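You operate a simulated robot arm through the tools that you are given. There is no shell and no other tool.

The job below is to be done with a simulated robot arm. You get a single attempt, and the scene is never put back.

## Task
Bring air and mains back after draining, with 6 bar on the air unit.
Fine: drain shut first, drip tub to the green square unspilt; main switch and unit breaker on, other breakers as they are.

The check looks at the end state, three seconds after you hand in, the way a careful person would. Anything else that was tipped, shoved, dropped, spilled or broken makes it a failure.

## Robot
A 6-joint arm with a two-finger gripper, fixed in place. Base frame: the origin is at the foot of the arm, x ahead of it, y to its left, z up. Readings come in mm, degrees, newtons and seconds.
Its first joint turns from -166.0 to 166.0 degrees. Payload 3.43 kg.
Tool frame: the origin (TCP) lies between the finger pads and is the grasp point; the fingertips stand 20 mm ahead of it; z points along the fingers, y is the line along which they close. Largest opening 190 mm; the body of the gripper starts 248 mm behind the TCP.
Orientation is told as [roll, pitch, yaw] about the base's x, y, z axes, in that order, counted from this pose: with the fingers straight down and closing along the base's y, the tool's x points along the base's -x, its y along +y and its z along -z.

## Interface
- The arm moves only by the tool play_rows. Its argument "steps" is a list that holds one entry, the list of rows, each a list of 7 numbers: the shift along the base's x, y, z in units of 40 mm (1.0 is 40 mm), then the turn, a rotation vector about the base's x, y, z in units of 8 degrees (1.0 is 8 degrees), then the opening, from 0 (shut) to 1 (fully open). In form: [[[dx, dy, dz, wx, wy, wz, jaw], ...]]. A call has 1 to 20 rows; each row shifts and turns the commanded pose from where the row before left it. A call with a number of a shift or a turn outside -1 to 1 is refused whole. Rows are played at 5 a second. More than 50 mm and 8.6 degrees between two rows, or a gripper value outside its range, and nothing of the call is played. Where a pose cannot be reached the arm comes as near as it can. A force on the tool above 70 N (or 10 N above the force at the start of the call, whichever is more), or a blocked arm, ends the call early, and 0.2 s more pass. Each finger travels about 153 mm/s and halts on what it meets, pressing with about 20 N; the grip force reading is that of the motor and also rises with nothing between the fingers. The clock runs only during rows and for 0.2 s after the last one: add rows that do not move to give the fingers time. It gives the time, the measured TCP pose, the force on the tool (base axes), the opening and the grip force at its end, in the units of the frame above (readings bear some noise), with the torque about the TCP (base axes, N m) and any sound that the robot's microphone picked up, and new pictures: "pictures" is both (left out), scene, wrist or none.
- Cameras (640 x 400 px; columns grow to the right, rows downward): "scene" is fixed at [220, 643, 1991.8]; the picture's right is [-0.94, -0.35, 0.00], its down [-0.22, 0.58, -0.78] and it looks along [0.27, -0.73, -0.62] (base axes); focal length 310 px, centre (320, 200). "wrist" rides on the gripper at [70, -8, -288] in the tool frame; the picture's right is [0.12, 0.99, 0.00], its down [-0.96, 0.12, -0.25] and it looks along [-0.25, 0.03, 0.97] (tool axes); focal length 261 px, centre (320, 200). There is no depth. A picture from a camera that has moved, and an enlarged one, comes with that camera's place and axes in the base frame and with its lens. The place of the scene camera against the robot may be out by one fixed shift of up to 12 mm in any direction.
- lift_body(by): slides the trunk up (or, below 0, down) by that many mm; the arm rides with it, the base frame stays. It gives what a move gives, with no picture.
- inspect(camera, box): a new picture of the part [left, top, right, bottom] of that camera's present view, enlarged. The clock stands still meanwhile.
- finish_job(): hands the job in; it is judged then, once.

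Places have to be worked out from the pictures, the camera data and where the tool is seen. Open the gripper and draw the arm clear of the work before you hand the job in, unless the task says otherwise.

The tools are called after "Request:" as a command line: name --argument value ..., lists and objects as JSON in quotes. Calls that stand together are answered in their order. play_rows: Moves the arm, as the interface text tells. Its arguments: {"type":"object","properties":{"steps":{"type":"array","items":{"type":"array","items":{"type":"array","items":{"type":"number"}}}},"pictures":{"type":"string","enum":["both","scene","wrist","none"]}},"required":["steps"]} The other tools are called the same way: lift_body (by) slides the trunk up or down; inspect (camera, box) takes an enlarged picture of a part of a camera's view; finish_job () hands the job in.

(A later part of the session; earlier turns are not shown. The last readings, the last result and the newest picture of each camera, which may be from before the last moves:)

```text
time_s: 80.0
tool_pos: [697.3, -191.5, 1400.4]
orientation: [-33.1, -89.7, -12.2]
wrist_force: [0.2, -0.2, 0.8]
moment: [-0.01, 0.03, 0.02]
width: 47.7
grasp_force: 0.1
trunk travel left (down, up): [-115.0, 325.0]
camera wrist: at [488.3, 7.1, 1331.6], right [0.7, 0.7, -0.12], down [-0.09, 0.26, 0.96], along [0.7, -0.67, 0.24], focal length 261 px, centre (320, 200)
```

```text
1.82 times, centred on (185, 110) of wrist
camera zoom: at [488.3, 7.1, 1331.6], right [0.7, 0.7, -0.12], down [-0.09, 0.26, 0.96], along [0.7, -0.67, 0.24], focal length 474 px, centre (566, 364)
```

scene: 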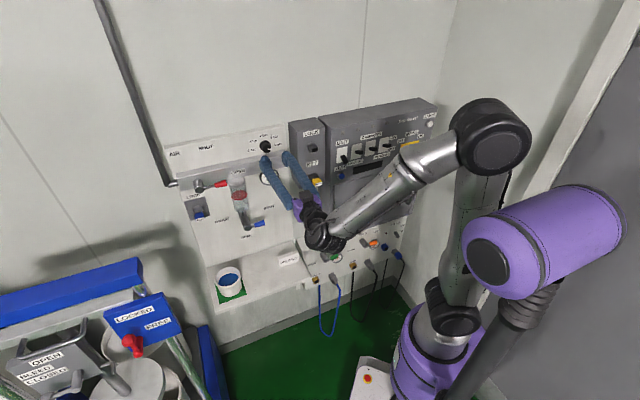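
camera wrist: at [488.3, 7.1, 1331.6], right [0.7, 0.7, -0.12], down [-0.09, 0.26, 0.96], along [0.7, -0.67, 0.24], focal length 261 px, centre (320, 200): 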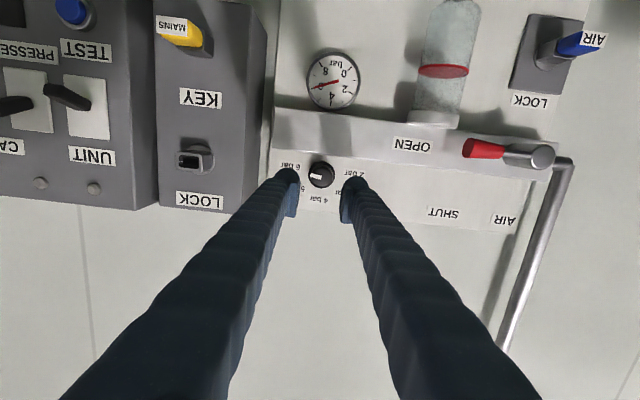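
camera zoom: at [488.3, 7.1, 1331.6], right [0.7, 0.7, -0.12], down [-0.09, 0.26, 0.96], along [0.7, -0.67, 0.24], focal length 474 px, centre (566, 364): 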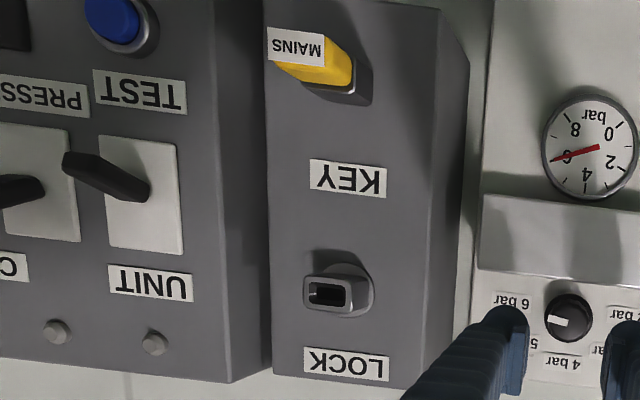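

The gauge holds at 6. Next the mains key: its yellow head ends at about u=189, m=633, z=1245; the empty LOCK mouth is at u≈189.5, m≈670, z≈1384.5. To keep the wrist off the base's inner limit I'll yaw the tool 35° to come from the air-board side, and roll it −90° so the jaws close vertically.

Request:
play_rows --steps '[[[-0.1, 0.1, 0, 0, 0, -0.9, 0.25], [-0.1, 0.1, 0, 0, 0, -0.9, 0.25], [-0.1, 0.1, 0, 0, 0, -0.9, 0.25], [-0.1, 0.1, 0, 0, 0, -0.9, 0.25], [0, 0, 0, 0, 0, -0.775, 0.25], [0, 0, 0, -0.1736, 0.9848, 0, 0.25], [0, 0, 0, -0.1736, 0.9848, 0, 0.25], [0, 0, 0, -0.1736, 0.9848, 0, 0.25], [0, 0, 0, 0, 0, 0, 0.25]]]'

```text
time_s: 82.0
tool_pos: [682.0, -173.3, 1401.1]
orientation: [-89.8, -65.7, 9.5]
wrist_force: [-0.1, -0.2, 0.8]
moment: [0.0, -0.04, 0.03]
width: 48.0
grasp_force: 0.1
trunk travel left (down, up): [-115.0, 325.0]
camera wrist: at [596.7, 102.5, 1340.6], right [0.84, 0.14, -0.52], down [0.45, 0.33, 0.83], along [0.29, -0.93, 0.21], focal length 261 px, centre (320, 200)
```

scene: 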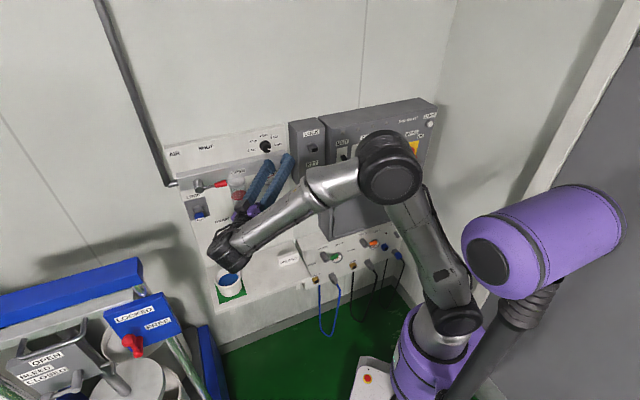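
wrist: 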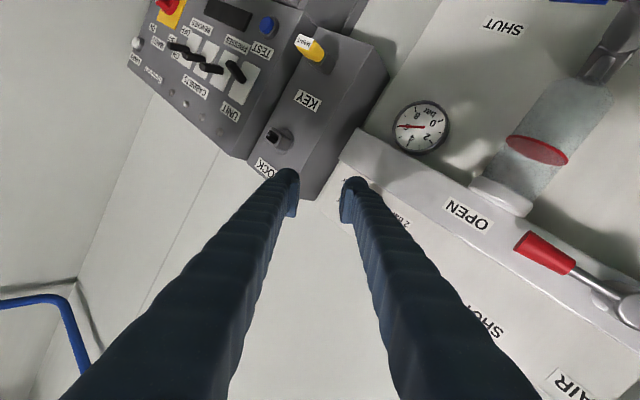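

Both yaw and roll are reachable. Finishing the roll to −90° while moving to a viewpoint in front of the key box.

Request:
play_rows --steps '[[[-0.2, -0.05, -0.25, -0.1736, 0.9848, 0, 0.25], [-0.3, -0.07, -0.25, -0.1736, 0.9848, 0, 0.25], [-0.3, -0.07, -0.25, -0.1736, 0.9848, 0, 0.25], [-0.3, -0.07, -0.25, -0.1736, 0.9848, 0, 0.25], [-0.3, -0.07, -0.25, -0.1736, 0.9848, 0, 0.25], [-0.3, -0.07, -0.25, -0.1736, 0.9848, 0, 0.25], [-0.3, -0.07, -0.25, -0.1736, 0.9848, 0, 0.25], [-0.3, -0.07, -0.25, -0.1736, 0.9848, 0, 0.25], [-0.3, -0.07, -0.25, -0.04, 0.22, 0, 0.25], [0, 0, 0, 0, 0, 0, 0.25]]]'

Request:
inspect --camera "wrist" --box '[120, 0, 420, 240]'

```text
time_s: 84.2
tool_pos: [577.8, -197.5, 1310.1]
orientation: [-90.3, -0.1, 9.8]
wrist_force: [-0.9, 0.0, -0.1]
moment: [-0.02, 0.0, -0.01]
width: 47.4
grasp_force: 0.1
trunk travel left (down, up): [-115.0, 325.0]
camera wrist: at [458.5, 72.6, 1317.1], right [-0.12, -0.03, -0.99], down [0.91, 0.41, -0.12], along [0.41, -0.91, -0.02], focal length 261 px, centre (320, 200)
```

scene: 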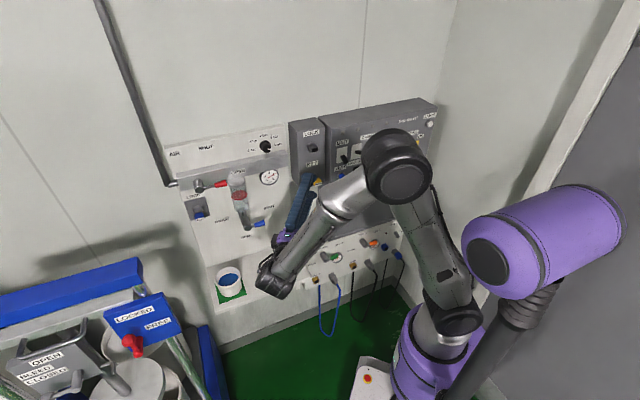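
wrist: 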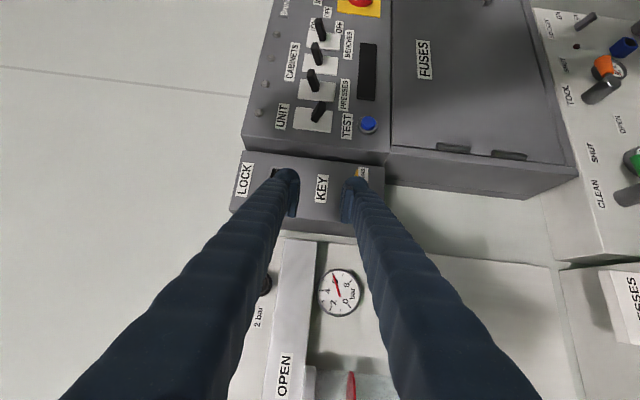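

```text
1.67 times, centred on (270, 120) of wrist
camera zoom: at [458.5, 72.6, 1317.1], right [-0.12, -0.03, -0.99], down [0.91, 0.41, -0.12], along [0.41, -0.91, -0.02], focal length 434 px, centre (403, 333)
```

zoom: 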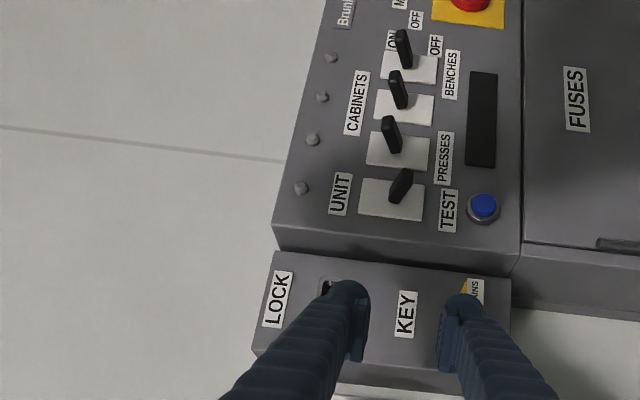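

Jaws now close vertically. I'll open them fully here so that I can see both sockets between the fingers.

Request:
play_rows --steps '[[[0, 0, 0.1, 0, 0, 0, 0.6], [0, 0, 0, 0, 0, 0, 1.0], [0, 0, 0, 0, 0, 0, 1.0], [0, 0, 0, 0, 0, 0, 1.0]]]' --pictures "wrist"

Request:
inspect --camera "wrist" --box '[220, 130, 400, 250]'

Request:
inspect --camera "wrist" --box '[230, 0, 390, 150]'

```text
time_s: 85.2
tool_pos: [577.3, -197.0, 1316.0]
orientation: [-90.2, -0.2, 9.9]
wrist_force: [-0.5, 0.3, 0.7]
moment: [-0.01, 0.0, 0.02]
width: 190.1
grasp_force: 0.1
trunk travel left (down, up): [-115.0, 325.0]
camera wrist: at [458.4, 72.7, 1321.4], right [-0.11, -0.03, -0.99], down [0.91, 0.41, -0.11], along [0.41, -0.91, -0.02], focal length 261 px, centre (320, 200)
```

wrist: 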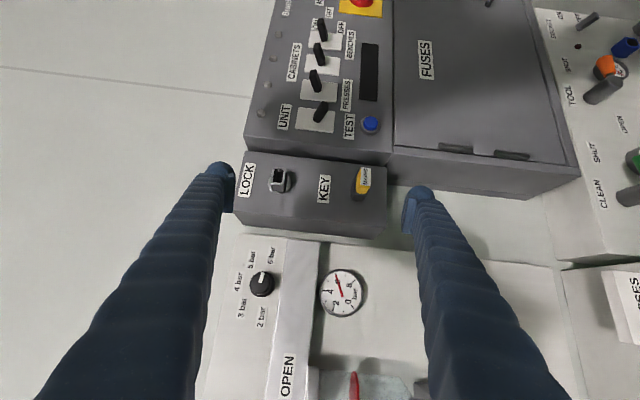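

```text
3.33 times, centred on (310, 190) of wrist
camera zoom: at [458.4, 72.7, 1321.4], right [-0.11, -0.03, -0.99], down [0.91, 0.41, -0.11], along [0.41, -0.91, -0.02], focal length 869 px, centre (353, 233)
```

zoom: 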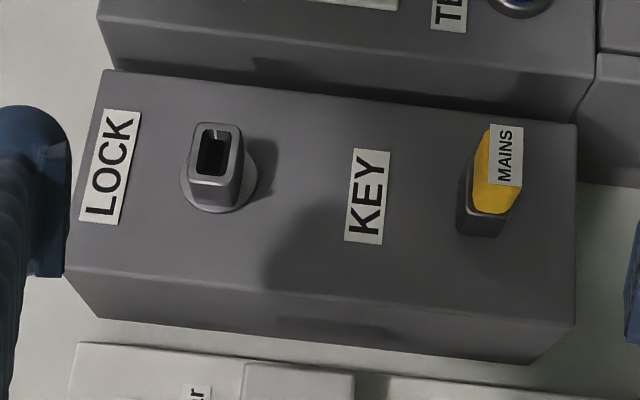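

```text
2.67 times, centred on (310, 75) of wrist
camera zoom: at [458.4, 72.7, 1321.4], right [-0.11, -0.03, -0.99], down [0.91, 0.41, -0.11], along [0.41, -0.91, -0.02], focal length 695 px, centre (347, 533)
```

zoom: 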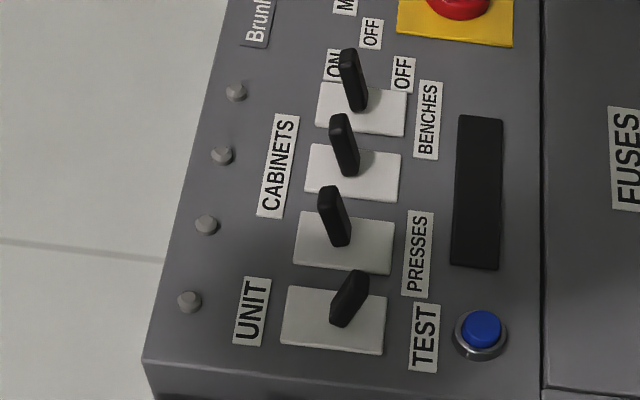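

Excellent view: LOCK mouth at about (191, 670, 1383), key head end at (192, 633, 1245), same column. I'll line up 90 mm back from the key along the tool axis with the jaws 60 mm apart.

Request:
play_rows --steps '[[[0, -0.1, -0.2, 0, 0, 0, 0.6], [-0.05, -0.3, -0.7, 0, 0, 0, 0.32], [-0.09, -0.38, -0.88, 0, 0, 0, 0.32], [0, 0, 0, 0, 0, 0, 0.32]]]' --pictures "wrist"

Request:
inspect --camera "wrist" --box '[230, 110, 410, 230]'

```text
time_s: 86.2
tool_pos: [570.6, -232.1, 1243.8]
orientation: [-90.2, -0.2, 9.7]
wrist_force: [0.1, -0.2, -0.3]
moment: [0.0, 0.02, -0.07]
width: 60.8
grasp_force: 0.0
trunk travel left (down, up): [-115.0, 325.0]
camera wrist: at [452.1, 38.4, 1249.7], right [-0.11, -0.03, -0.99], down [0.91, 0.41, -0.11], along [0.41, -0.91, -0.02], focal length 261 px, centre (320, 200)
```

wrist: 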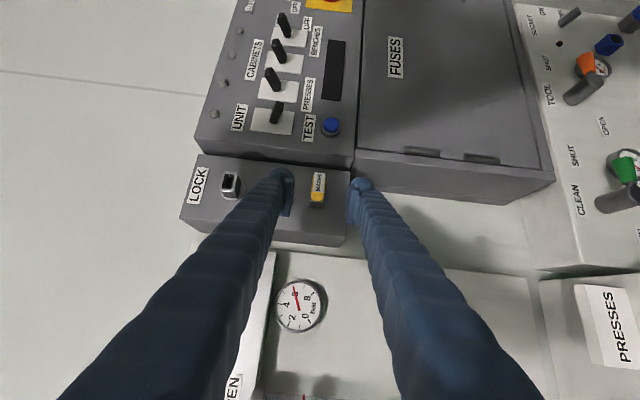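

```text
3.33 times, centred on (320, 170) of wrist
camera zoom: at [452.1, 38.4, 1249.7], right [-0.11, -0.03, -0.99], down [0.91, 0.41, -0.11], along [0.41, -0.91, -0.02], focal length 869 px, centre (320, 300)
```

zoom: 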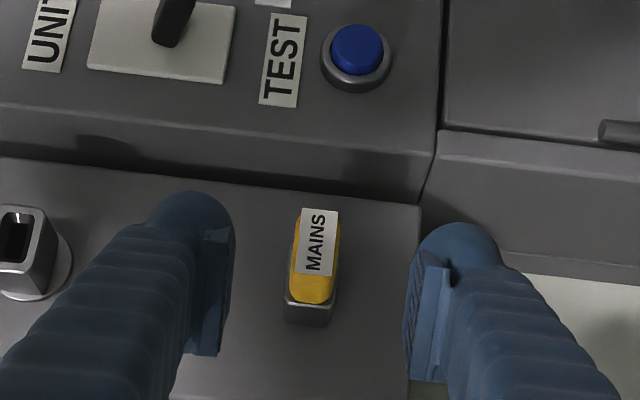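

The key sits centred between the jaws. Advancing along the tool axis so the pads cover the yellow head, tips stopping short of the holder.

Request:
play_rows --steps '[[[0.141, -0.712, 0.004, 0, 0, 0, 0.32], [0.141, -0.712, 0.004, 0, 0, 0, 0.32], [0.141, -0.712, 0.004, 0, 0, 0, 0.32], [0, 0, 0, 0, 0, 0, 0.32]]]' --pictures "wrist"

Request:
inspect --camera "wrist" --box '[230, 130, 410, 250]'

Request:
inspect --camera "scene" --box '[280, 120, 360, 200]'

```text
time_s: 87.2
tool_pos: [587.9, -316.1, 1244.6]
orientation: [-90.3, 0.0, 9.9]
wrist_force: [-0.4, 0.2, 0.6]
moment: [0.02, 0.0, 0.01]
width: 61.0
grasp_force: 0.1
trunk travel left (down, up): [-115.0, 325.0]
camera wrist: at [468.5, -45.8, 1251.2], right [-0.11, -0.02, -0.99], down [0.91, 0.41, -0.11], along [0.41, -0.91, -0.02], focal length 261 px, centre (320, 200)
```

wrist: 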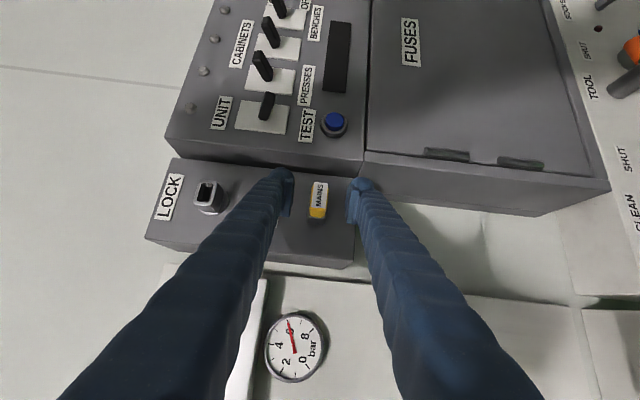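

```text
3.33 times, centred on (320, 190) of wrist
camera zoom: at [468.5, -45.8, 1251.2], right [-0.11, -0.02, -0.99], down [0.91, 0.41, -0.11], along [0.41, -0.91, -0.02], focal length 869 px, centre (320, 233)
```

zoom: 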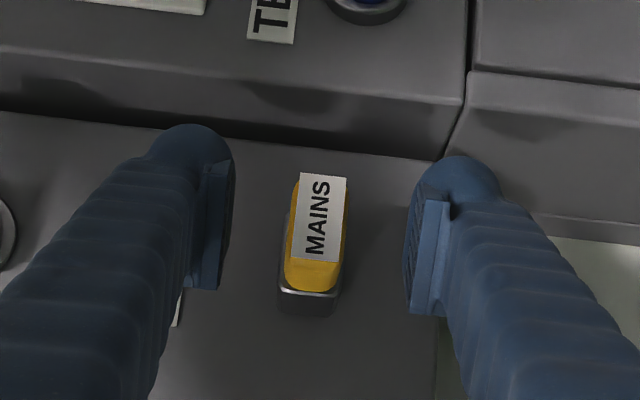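

```text
5.00 times, centred on (320, 160) of scene
camera zoom: at [220.0, 643.0, 1991.8], right [-0.94, -0.35, 0.0], down [-0.22, 0.58, -0.78], along [0.27, -0.73, -0.62], focal length 1548 px, centre (320, 400)
```

zoom: 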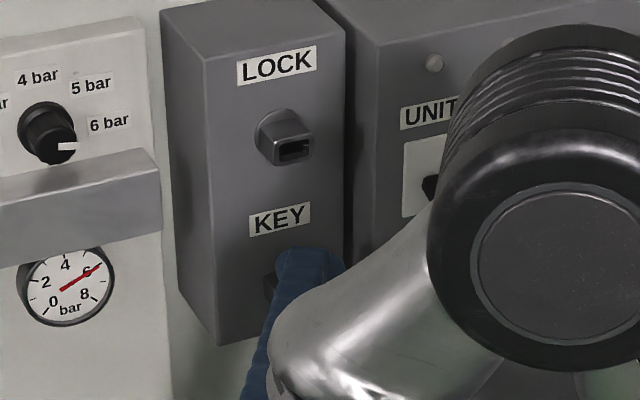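

Centred and clear. Closing onto the key head.

Request:
play_rows --steps '[[[0, 0, 0, 0, 0, 0, 0.2], [0, 0, 0, 0, 0, 0, 0.14], [0, 0, 0, 0, 0, 0, 0.1], [0, 0, 0, 0, 0, 0, 0.05], [0, 0, 0, 0, 0, 0, 0.0], [0, 0, 0, 0, 0, 0, 0.0]]]' --pictures "wrist"

Request:
inspect --camera "wrist" --box '[230, 130, 410, 250]'

```text
time_s: 88.6
tool_pos: [587.0, -315.8, 1245.6]
orientation: [-90.3, -0.1, 9.7]
wrist_force: [1.8, -1.7, 7.9]
moment: [-0.05, 0.01, 0.02]
width: 18.3
grasp_force: 20.2
trunk travel left (down, up): [-115.0, 325.0]
camera wrist: at [468.3, -45.1, 1251.5], right [-0.11, -0.03, -0.99], down [0.91, 0.41, -0.11], along [0.41, -0.91, -0.02], focal length 261 px, centre (320, 200)
```

wrist: 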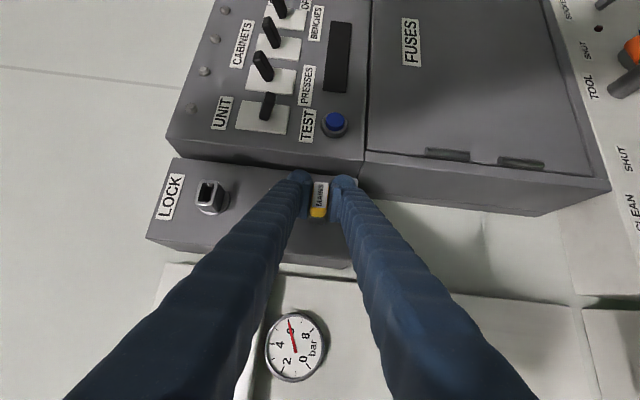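

```text
3.33 times, centred on (320, 190) of wrist
camera zoom: at [468.3, -45.1, 1251.5], right [-0.11, -0.03, -0.99], down [0.91, 0.41, -0.11], along [0.41, -0.91, -0.02], focal length 869 px, centre (320, 233)
```

zoom: 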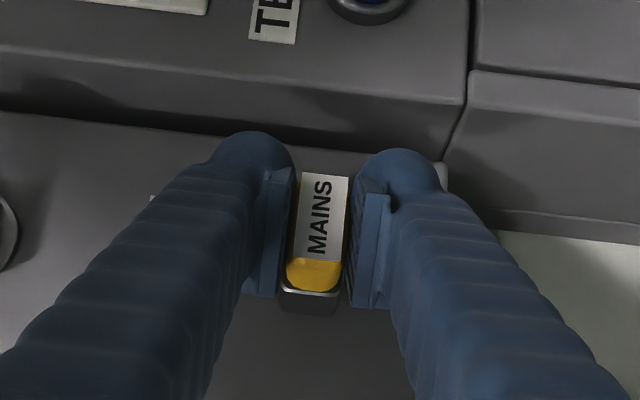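

Gripped at 18.3 mm with ~8 N upward bias, so the key centre is about 1 mm higher than the tool. I'll ease up 1 mm and start pulling straight out.

Request:
play_rows --steps '[[[0, 0, 0.03, 0, 0, 0, 0.0], [-0.07, 0.07, 0, 0, 0, 0, 0.0], [-0.1, 0.1, 0, 0, 0, 0, 0.0], [-0.1, 0.1, 0, 0, 0, 0, 0.0], [-0.1, 0.1, 0, 0, 0, 0, 0.0], [0, 0, 0, 0, 0, 0, 0.0]]]' --pictures "wrist"

Request:
inspect --camera "wrist" --box '[230, 130, 410, 250]'

```text
time_s: 90.0
tool_pos: [573.1, -301.4, 1244.9]
orientation: [-90.4, -0.2, 9.7]
wrist_force: [0.2, 0.2, 0.6]
moment: [0.04, 0.02, -0.02]
width: 18.5
grasp_force: 19.5
trunk travel left (down, up): [-115.0, 325.0]
camera wrist: at [455.0, -30.6, 1252.0], right [-0.11, -0.03, -0.99], down [0.91, 0.41, -0.12], along [0.41, -0.91, -0.02], focal length 261 px, centre (320, 200)
```

wrist: 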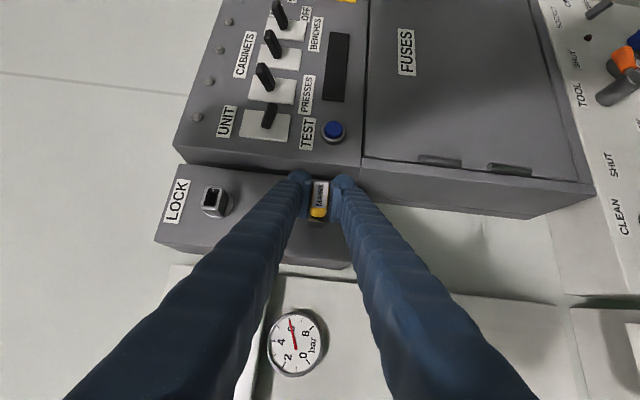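

```text
3.33 times, centred on (320, 190) of wrist
camera zoom: at [455.0, -30.6, 1252.0], right [-0.11, -0.03, -0.99], down [0.91, 0.41, -0.12], along [0.41, -0.91, -0.02], focal length 869 px, centre (320, 233)
```

zoom: 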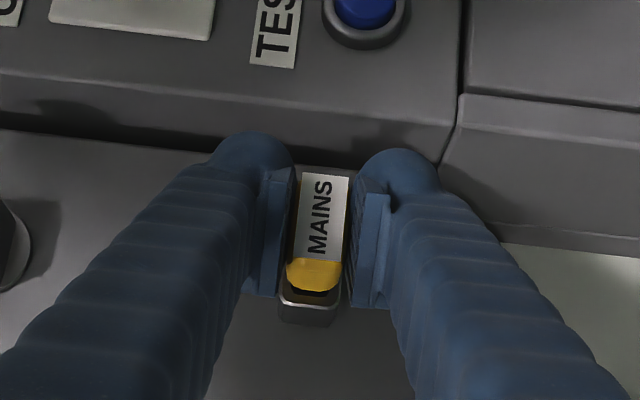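

The key slides out freely and stays rigid in the grip. Continue pulling 55 mm more.

Request:
play_rows --steps '[[[-0.15, 0.15, 0, 0, 0, 0, 0.0], [-0.18, 0.18, 0, 0, 0, 0, 0.0], [-0.18, 0.18, 0, 0, 0, 0, 0.0], [-0.18, 0.18, 0, 0, 0, 0, 0.0], [-0.18, 0.18, 0, 0, 0, 0, 0.0], [-0.1, 0.1, 0, 0, 0, 0, 0.0], [0, 0, 0, 0, 0, 0, 0.0]]]'

Request:
inspect --camera "wrist" --box '[230, 130, 410, 250]'

Request:
inspect --camera "scene" --box '[280, 120, 360, 200]'

```text
time_s: 91.6
tool_pos: [535.1, -262.0, 1245.2]
orientation: [-90.3, -0.1, 9.8]
wrist_force: [0.1, 0.1, 0.0]
moment: [-0.01, -0.03, -0.02]
width: 18.7
grasp_force: 19.8
trunk travel left (down, up): [-115.0, 325.0]
camera wrist: at [415.8, 9.4, 1252.3], right [-0.11, -0.03, -0.99], down [0.91, 0.41, -0.11], along [0.41, -0.91, -0.02], focal length 261 px, centre (320, 200)
```

scene: 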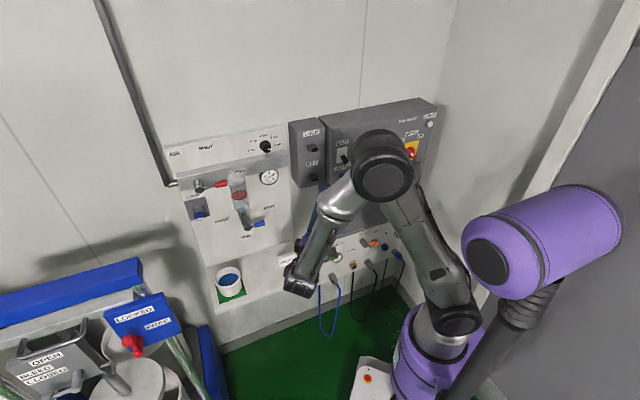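
wrist: 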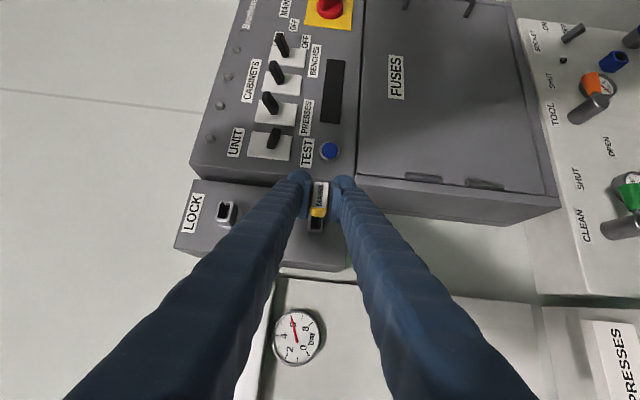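

```text
3.33 times, centred on (320, 190) of wrist
camera zoom: at [415.8, 9.4, 1252.3], right [-0.11, -0.03, -0.99], down [0.91, 0.41, -0.11], along [0.41, -0.91, -0.02], focal length 869 px, centre (320, 233)
```

zoom: 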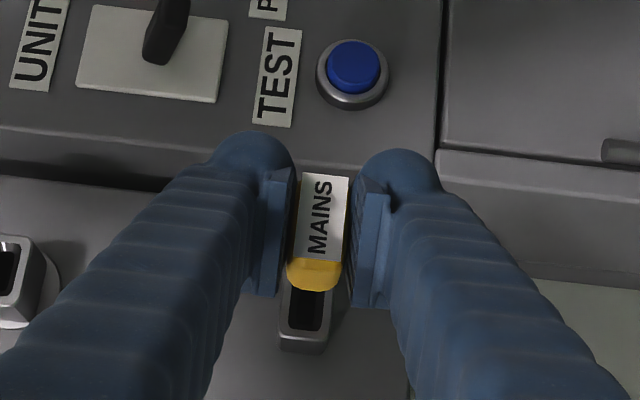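

```text
5.00 times, centred on (320, 160) of scene
camera zoom: at [220.0, 643.0, 1991.8], right [-0.94, -0.35, 0.0], down [-0.22, 0.58, -0.78], along [0.27, -0.73, -0.62], focal length 1548 px, centre (320, 400)
```

zoom: 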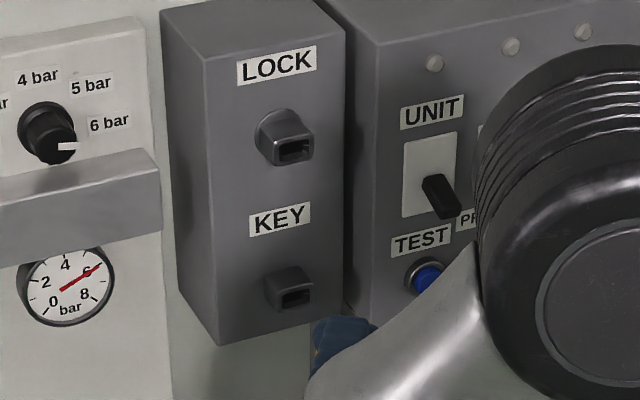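

The key is out and the KEY holder shows empty. The holder's place in this view relative to the key is my alignment reference. Moving straight up 139 mm to face the LOCK mouth.

Request:
play_rows --steps '[[[0, 0, 0.6, 0, 0, 0, 0.0], [0, 0, 0.8, 0, 0, 0, 0.0], [0, 0, 0.8, 0, 0, 0, 0.0], [0, 0, 0.8, 0, 0, 0, 0.0], [0, 0, 0.475, 0, 0, 0, 0.0], [0, 0, 0, 0, 0, 0, 0.0]]]' --pictures "wrist"

Request:
inspect --camera "wrist" --box '[230, 130, 410, 250]'

Request:
inspect --camera "wrist" --box '[290, 170, 350, 240]'

Request:
inspect --camera "scene" --box '[280, 120, 360, 200]'

```text
time_s: 93.0
tool_pos: [535.8, -262.0, 1386.3]
orientation: [-90.3, -0.1, 9.8]
wrist_force: [-0.3, -1.2, -0.7]
moment: [-0.03, 0.01, 0.04]
width: 18.4
grasp_force: 20.0
trunk travel left (down, up): [-115.0, 325.0]
camera wrist: at [416.5, 8.8, 1392.5], right [-0.11, -0.03, -0.99], down [0.91, 0.41, -0.12], along [0.41, -0.91, -0.02], focal length 261 px, centre (320, 200)
```

wrist: 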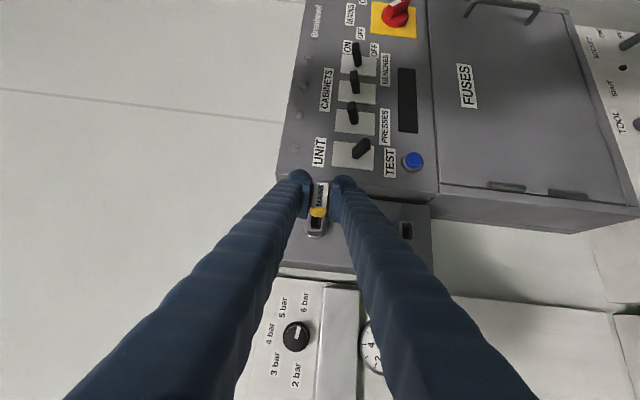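

```text
3.33 times, centred on (320, 190) of wrist
camera zoom: at [416.5, 8.8, 1392.5], right [-0.11, -0.03, -0.99], down [0.91, 0.41, -0.12], along [0.41, -0.91, -0.02], focal length 869 px, centre (320, 233)
```

zoom: 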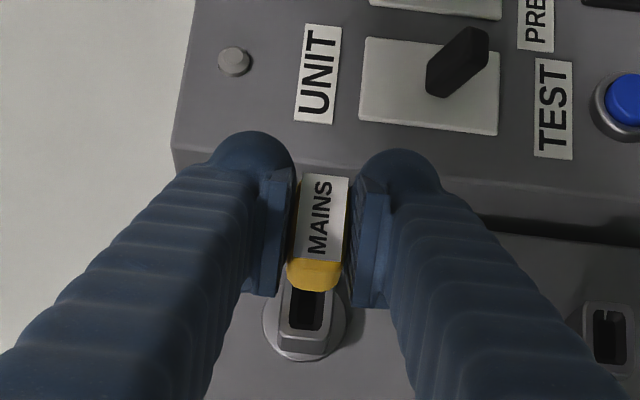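

```text
5.71 times, centred on (320, 205) of wrist
camera zoom: at [416.5, 8.8, 1392.5], right [-0.11, -0.03, -0.99], down [0.91, 0.41, -0.12], along [0.41, -0.91, -0.02], focal length 1489 px, centre (320, 171)
```

zoom: 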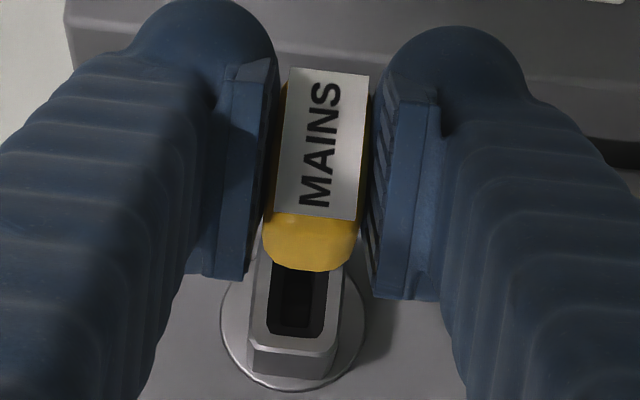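

```text
5.00 times, centred on (320, 160) of scene
camera zoom: at [220.0, 643.0, 1991.8], right [-0.94, -0.35, 0.0], down [-0.22, 0.58, -0.78], along [0.27, -0.73, -0.62], focal length 1548 px, centre (320, 400)
```

zoom: 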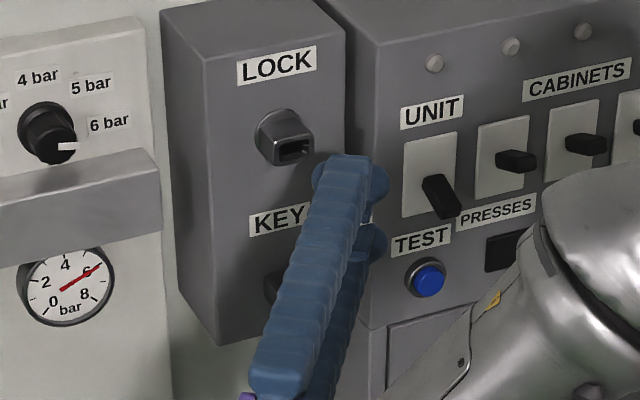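

The LOCK mouth lies almost exactly where the KEY holder did. For a precise comparison, I'll drop back 139 mm, photograph the KEY holder with the identical zoom, and come up again.

Request:
play_rows --steps '[[[0, 0, -0.6, 0, 0, 0, 0.0], [0, 0, -0.8, 0, 0, 0, 0.0], [0, 0, -0.8, 0, 0, 0, 0.0], [0, 0, -0.8, 0, 0, 0, 0.0], [0, 0, -0.475, 0, 0, 0, 0.0], [0, 0, 0, 0, 0, 0, 0.0], [0, 0, 0, 0, 0, 0, 0.0]]]' --pictures "none"

Request:
inspect --camera "wrist" --box '[290, 170, 350, 240]'

Request:
inspect --camera "wrist" --box '[300, 205, 332, 240]'

```text
time_s: 94.6
tool_pos: [534.8, -260.9, 1244.3]
orientation: [-90.2, -0.1, 9.8]
wrist_force: [-0.4, -0.2, 0.1]
moment: [0.04, 0.01, 0.02]
width: 18.6
grasp_force: 19.8
trunk travel left (down, up): [-115.0, 325.0]
```

```text
5.71 times, centred on (320, 205) of wrist
camera zoom: at [415.5, 9.3, 1252.0], right [-0.11, -0.03, -0.99], down [0.91, 0.41, -0.11], along [0.41, -0.91, -0.02], focal length 1489 px, centre (320, 171)
```

zoom: 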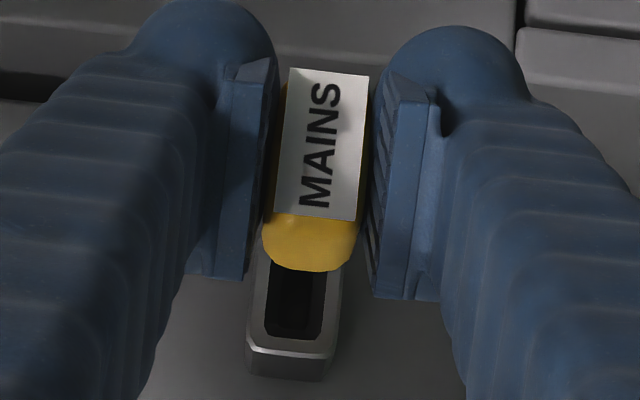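

```text
11.43 times, centred on (316, 222) of wrist
camera zoom: at [415.5, 9.3, 1252.0], right [-0.11, -0.03, -0.99], down [0.91, 0.41, -0.11], along [0.41, -0.91, -0.02], focal length 2979 px, centre (366, -57)
```

zoom: 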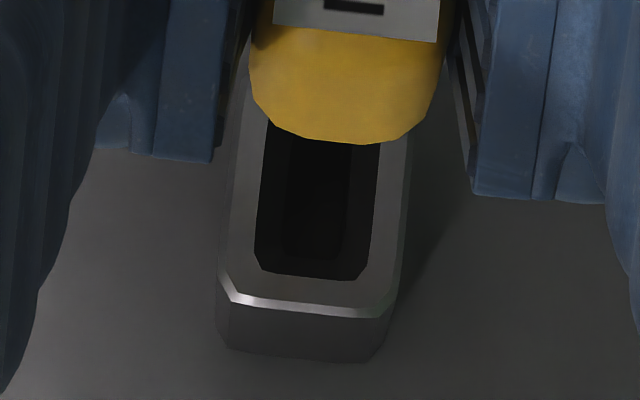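

At this zoom the two sockets coincide within about a pixel. Going back up and taking the same high zoom of LOCK to confirm.

Request:
play_rows --steps '[[[0, 0, 0.6, 0, 0, 0, 0.0], [0, 0, 0.8, 0, 0, 0, 0.0], [0, 0, 0.8, 0, 0, 0, 0.0], [0, 0, 0.8, 0, 0, 0, 0.0], [0, 0, 0.475, 0, 0, 0, 0.0], [0, 0, 0, 0, 0, 0, 0.0], [0, 0, 0, 0, 0, 0, 0.0]]]' --pictures "none"

Request:
inspect --camera "wrist" --box '[300, 205, 332, 240]'

```text
time_s: 96.2
tool_pos: [534.8, -262.6, 1383.8]
orientation: [-90.3, -0.1, 9.8]
wrist_force: [-0.4, -0.8, -0.7]
moment: [0.02, -0.02, -0.01]
width: 18.9
grasp_force: 20.0
trunk travel left (down, up): [-115.0, 325.0]
```

```text
11.43 times, centred on (316, 222) of wrist
camera zoom: at [415.9, 8.3, 1390.0], right [-0.11, -0.03, -0.99], down [0.91, 0.41, -0.12], along [0.41, -0.91, -0.02], focal length 2979 px, centre (366, -57)
```

zoom: 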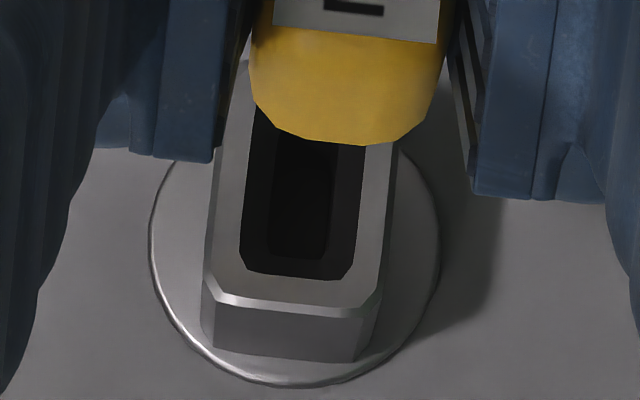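

LOCK now appears 15 px (about 2 mm) toward the high side compared with the KEY reference; the other direction matches. Raising 2 mm and re-checking.

Request:
play_rows --steps '[[[0, 0, 0.05, 0, 0, 0, 0.0], [0, 0, 0, 0, 0, 0, 0.0], [0, 0, 0, 0, 0, 0, 0.0]]]' --pictures "none"

Request:
inspect --camera "wrist" --box '[300, 205, 332, 240]'

```text
time_s: 97.0
tool_pos: [536.1, -261.5, 1385.6]
orientation: [-90.3, 0.0, 9.9]
wrist_force: [0.5, 0.7, 0.2]
moment: [-0.02, -0.04, -0.01]
width: 18.8
grasp_force: 20.2
trunk travel left (down, up): [-115.0, 325.0]
```

```text
11.43 times, centred on (316, 222) of wrist
camera zoom: at [415.7, 8.7, 1392.4], right [-0.11, -0.03, -0.99], down [0.91, 0.41, -0.11], along [0.41, -0.91, -0.02], focal length 2979 px, centre (366, -57)
```

zoom: 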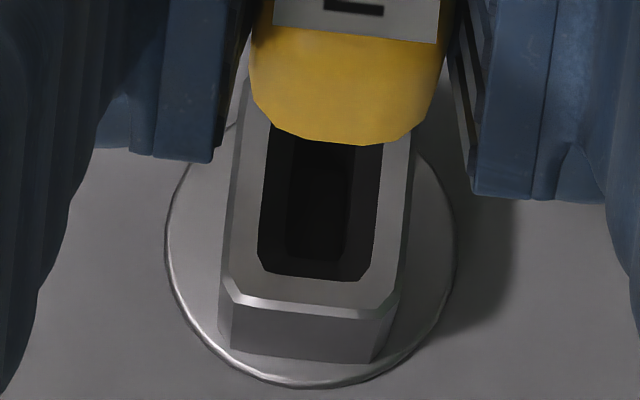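

Aligned to within a couple of tenths of a millimetre. Now insert slowly, watching the force: first 35 mm.

Request:
play_rows --steps '[[[0.088, -0.088, 0, 0, 0, 0, 0.0], [0.106, -0.106, 0, 0, 0, 0, 0.0], [0.106, -0.106, 0, 0, 0, 0, 0.0], [0.106, -0.106, 0, 0, 0, 0, 0.0], [0.106, -0.106, 0, 0, 0, 0, 0.0], [0.106, -0.106, 0, 0, 0, 0, 0.0], [0, 0, 0, 0, 0, 0, 0.0]]]' --pictures "none"

Request:
inspect --camera "wrist" --box '[290, 170, 350, 240]'

```text
time_s: 98.6
tool_pos: [560.0, -286.1, 1385.6]
orientation: [-90.3, -0.1, 9.8]
wrist_force: [0.2, -0.8, -1.1]
moment: [0.01, 0.01, -0.02]
width: 18.4
grasp_force: 20.1
trunk travel left (down, up): [-115.0, 325.0]
```

```text
5.71 times, centred on (320, 205) of wrist
camera zoom: at [440.8, -15.5, 1393.1], right [-0.11, -0.03, -0.99], down [0.91, 0.41, -0.12], along [0.41, -0.91, -0.02], focal length 1489 px, centre (320, 171)
```

zoom: 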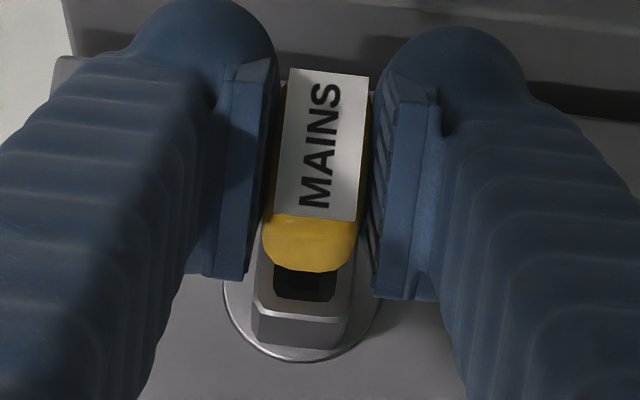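

No contact force yet. Continuing 25 mm.

Request:
play_rows --steps '[[[0.088, -0.088, 0, 0, 0, 0, 0.0], [0.088, -0.088, 0, 0, 0, 0, 0.0], [0.088, -0.088, 0, 0, 0, 0, 0.0], [0.088, -0.088, 0, 0, 0, 0, 0.0], [0.088, -0.088, 0, 0, 0, 0, 0.0], [0, 0, 0, 0, 0, 0, 0.0]]]' --pictures "none"

Request:
inspect --camera "wrist" --box '[290, 170, 350, 240]'

```text
time_s: 100.0
tool_pos: [577.6, -304.0, 1385.7]
orientation: [-90.3, -0.1, 9.9]
wrist_force: [-0.1, -0.5, -3.2]
moment: [0.14, 0.09, -0.03]
width: 18.6
grasp_force: 20.1
trunk travel left (down, up): [-115.0, 325.0]
```

```text
5.71 times, centred on (320, 205) of wrist
camera zoom: at [457.8, -33.2, 1393.4], right [-0.11, -0.02, -0.99], down [0.91, 0.41, -0.11], along [0.41, -0.91, -0.02], focal length 1489 px, centre (320, 171)
```

zoom: 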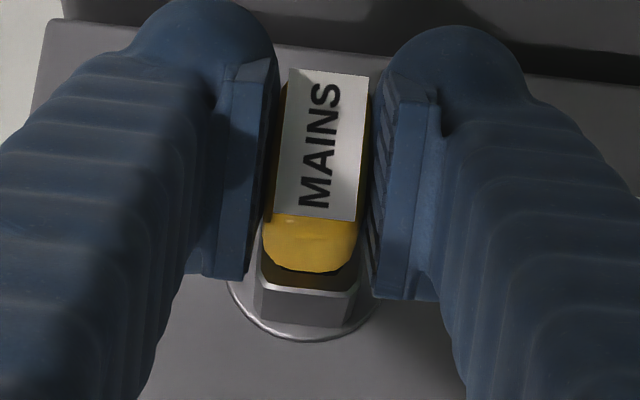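

The blade is in the mouth (a light −3 N, so it is a touch high). I'll trim 0.5 mm down and push the remaining ~15 mm.

Request:
play_rows --steps '[[[0, 0, -0.015, 0, 0, 0, 0.0], [0.07, -0.07, 0, 0, 0, 0, 0.0], [0.07, -0.07, 0, 0, 0, 0, 0.0], [0.06, -0.06, 0, 0, 0, 0, 0.0], [0, 0, 0, 0, 0, 0, 0.0]]]' --pictures "none"

Request:
inspect --camera "wrist" --box '[290, 170, 350, 240]'

```text
time_s: 101.2
tool_pos: [584.1, -310.5, 1385.8]
orientation: [-90.3, -0.1, 9.8]
wrist_force: [0.1, 0.5, 0.0]
moment: [0.01, 0.03, 0.01]
width: 18.4
grasp_force: 20.3
trunk travel left (down, up): [-115.0, 325.0]
```

```text
5.71 times, centred on (320, 205) of wrist
camera zoom: at [465.4, -40.8, 1391.9], right [-0.11, -0.03, -0.99], down [0.91, 0.41, -0.12], along [0.41, -0.91, -0.02], focal length 1489 px, centre (320, 171)
```

zoom: 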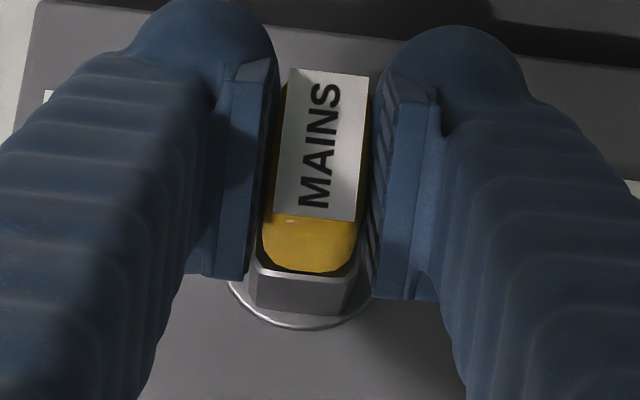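

Nearly home. Pushing the last 7 mm gently to the stop.

Request:
play_rows --steps '[[[0.05, -0.05, 0, 0, 0, 0, 0.0], [0.05, -0.05, 0, 0, 0, 0, 0.0], [0.03, -0.03, 0, 0, 0, 0, 0.0], [0, 0, 0, 0, 0, 0, 0.0]]]' --pictures "wrist"

Request:
inspect --camera "wrist" --box '[230, 130, 410, 250]'

```text
time_s: 102.2
tool_pos: [588.1, -315.4, 1384.8]
orientation: [-90.3, -0.1, 9.9]
wrist_force: [-14.1, 13.4, -12.1]
moment: [0.17, 0.08, -0.15]
width: 18.6
grasp_force: 20.2
trunk travel left (down, up): [-115.0, 325.0]
camera wrist: at [469.4, -44.9, 1392.4], right [-0.12, -0.02, -0.99], down [0.91, 0.41, -0.12], along [0.41, -0.91, -0.02], focal length 261 px, centre (320, 200)
```

wrist: 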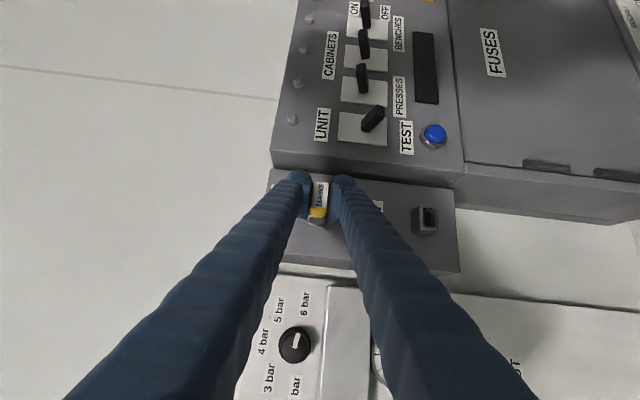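

```text
3.33 times, centred on (320, 190) of wrist
camera zoom: at [469.4, -44.9, 1392.4], right [-0.12, -0.02, -0.99], down [0.91, 0.41, -0.12], along [0.41, -0.91, -0.02], focal length 869 px, centre (320, 233)
```

zoom: 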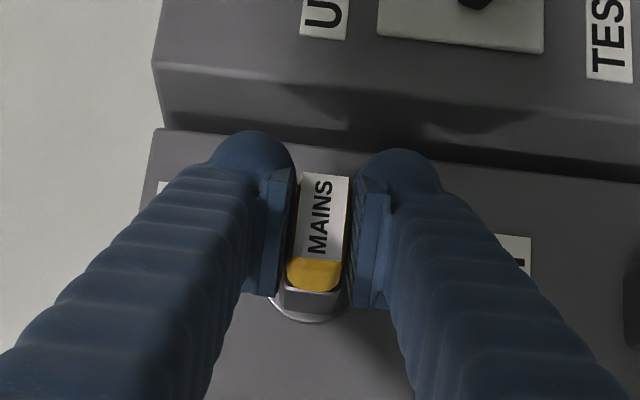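

19 N against the stop at the same depth as it sat in the KEY holder: the key is seated in LOCK. I'll relax the push, open the jaws and back out along the tool axis.

Request:
play_rows --steps '[[[-0.02, 0.02, -0.01, 0, 0, 0, 0.0], [0, 0, 0, 0, 0, 0, 0.14], [0, 0, 0, 0, 0, 0, 0.2], [0, 0, 0, 0, 0, 0, 0.28], [-0.1, 0.5, 0, 0, 0, 0, 0.28], [-0.15, 0.75, 0, 0, 0, 0, 0.28], [-0.15, 0.75, 0, 0, 0, 0, 0.5], [-0.15, 0.75, 0, 0, 0, 0, 0.5], [0, 0, 0, 0, 0, 0, 0.5]]]'

Request:
inspect --camera "scene" --box '[280, 100, 440, 200]'

Request:
inspect --camera "wrist" --box '[230, 0, 480, 240]'

```text
time_s: 104.2
tool_pos: [567.5, -204.9, 1386.0]
orientation: [-90.4, 0.0, 9.8]
wrist_force: [-0.8, 1.3, 0.0]
moment: [-0.02, 0.01, -0.01]
width: 94.8
grasp_force: 0.0
trunk travel left (down, up): [-115.0, 325.0]
camera wrist: at [449.2, 65.6, 1393.6], right [-0.11, -0.03, -0.99], down [0.91, 0.41, -0.12], along [0.41, -0.91, -0.02], focal length 261 px, centre (320, 200)
```

scene: 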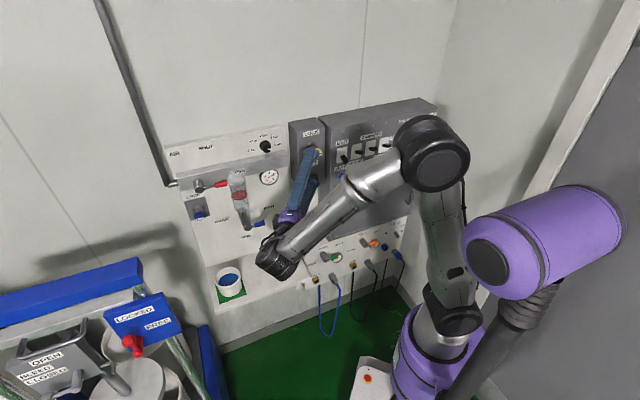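
wrist: 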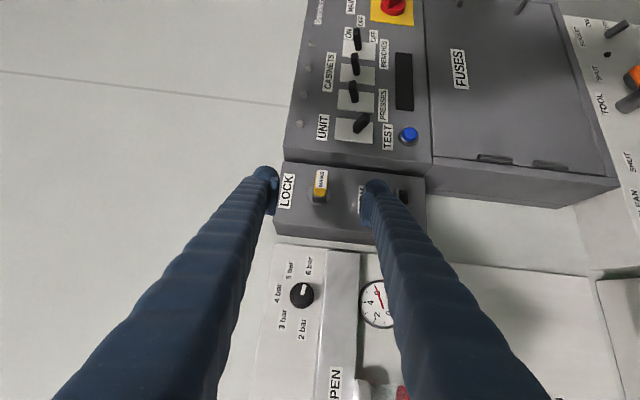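

```text
4.00 times, centred on (360, 150) of scene
camera zoom: at [220.0, 643.0, 1991.8], right [-0.94, -0.35, 0.0], down [-0.22, 0.58, -0.78], along [0.27, -0.73, -0.62], focal length 1239 px, centre (160, 400)
```

zoom: 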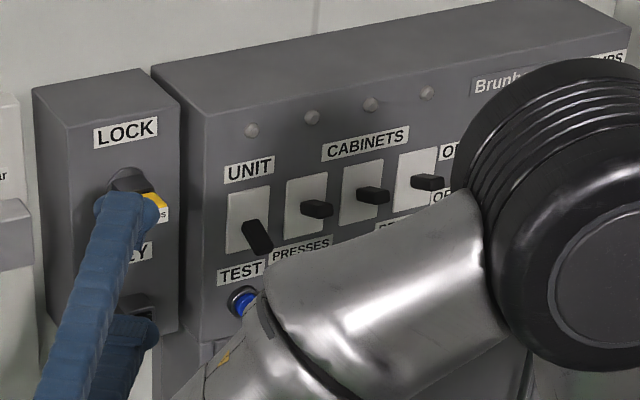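

```text
1.67 times, centred on (355, 120) of wrist
camera zoom: at [449.2, 65.6, 1393.6], right [-0.11, -0.03, -0.99], down [0.91, 0.41, -0.12], along [0.41, -0.91, -0.02], focal length 434 px, centre (262, 333)
```

zoom: 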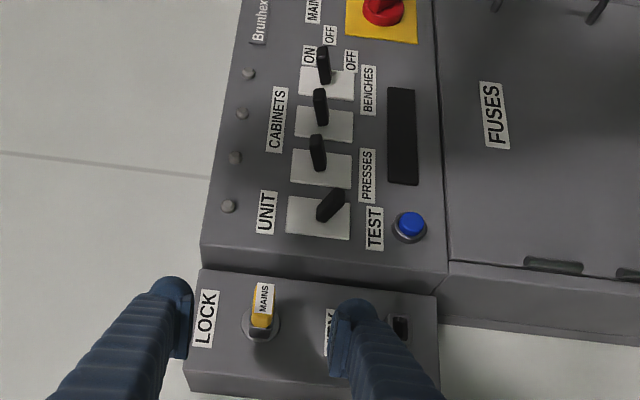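

The key sits in LOCK. For the main switch I'll avoid the base's inner limit by first pointing the tool down again, swinging across in front of the cabinet, and then facing the switch.

Request:
play_rows --steps '[[[-0.1, -0.0, 0.13, 0.985, 0.17, 0, 0.5], [-0.165, -0.1, 0.13, 0.985, 0.17, 0, 0.3], [-0.165, -0.15, 0.13, 0.985, 0.17, 0, 0.3], [-0.165, -0.15, 0.13, 0.985, 0.17, 0, 0.3], [-0.165, -0.15, 0.13, 0.985, 0.17, 0, 0.3], [-0.165, -0.15, 0.13, 0.985, 0.17, 0, 0.3], [-0.165, -0.15, 0.13, 0.985, 0.17, 0, 0.3], [-0.165, -0.15, 0.13, 0.985, 0.17, 0, 0.3], [-0.165, -0.15, 0.13, 0.985, 0.17, 0, 0.3], [-0.165, -0.15, 0.13, 0.985, 0.17, 0, 0.3], [-0.165, -0.15, 0.13, 0.985, 0.17, 0, 0.3], [-0.165, -0.15, 0.13, 0.25, 0.04, 0, 0.3], [0, 0, 0, 0, 0, 0, 0.3]]]'

```text
time_s: 107.0
tool_pos: [491.4, -270.6, 1448.6]
orientation: [-0.3, -0.1, 9.7]
wrist_force: [0.0, 1.1, -0.1]
moment: [-0.04, 0.02, -0.02]
width: 57.0
grasp_force: 0.0
trunk travel left (down, up): [-115.0, 325.0]
camera wrist: at [422.3, -290.1, 1735.7], right [-0.29, 0.96, -0.01], down [0.93, 0.28, 0.25], along [0.24, 0.07, -0.97], focal length 261 px, centre (320, 200)
```

scene: 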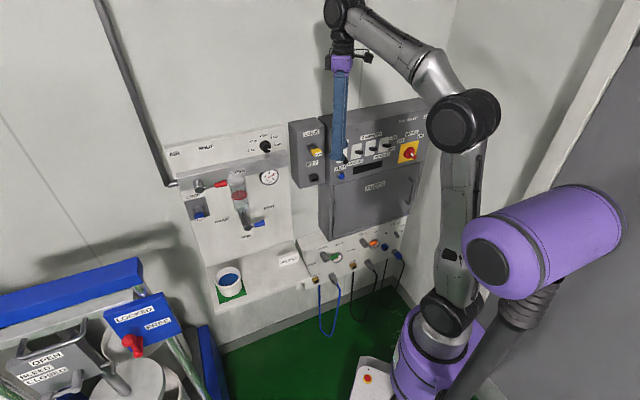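
wrist: 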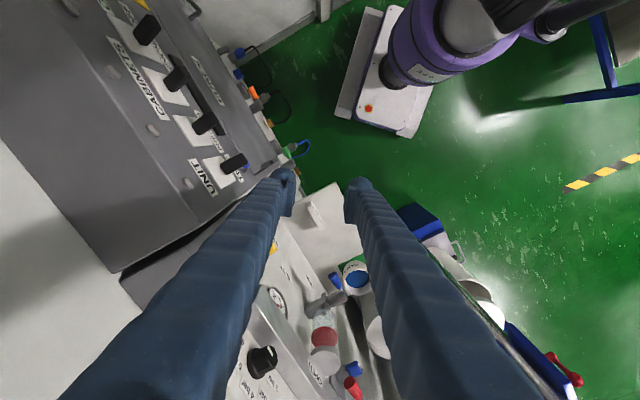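

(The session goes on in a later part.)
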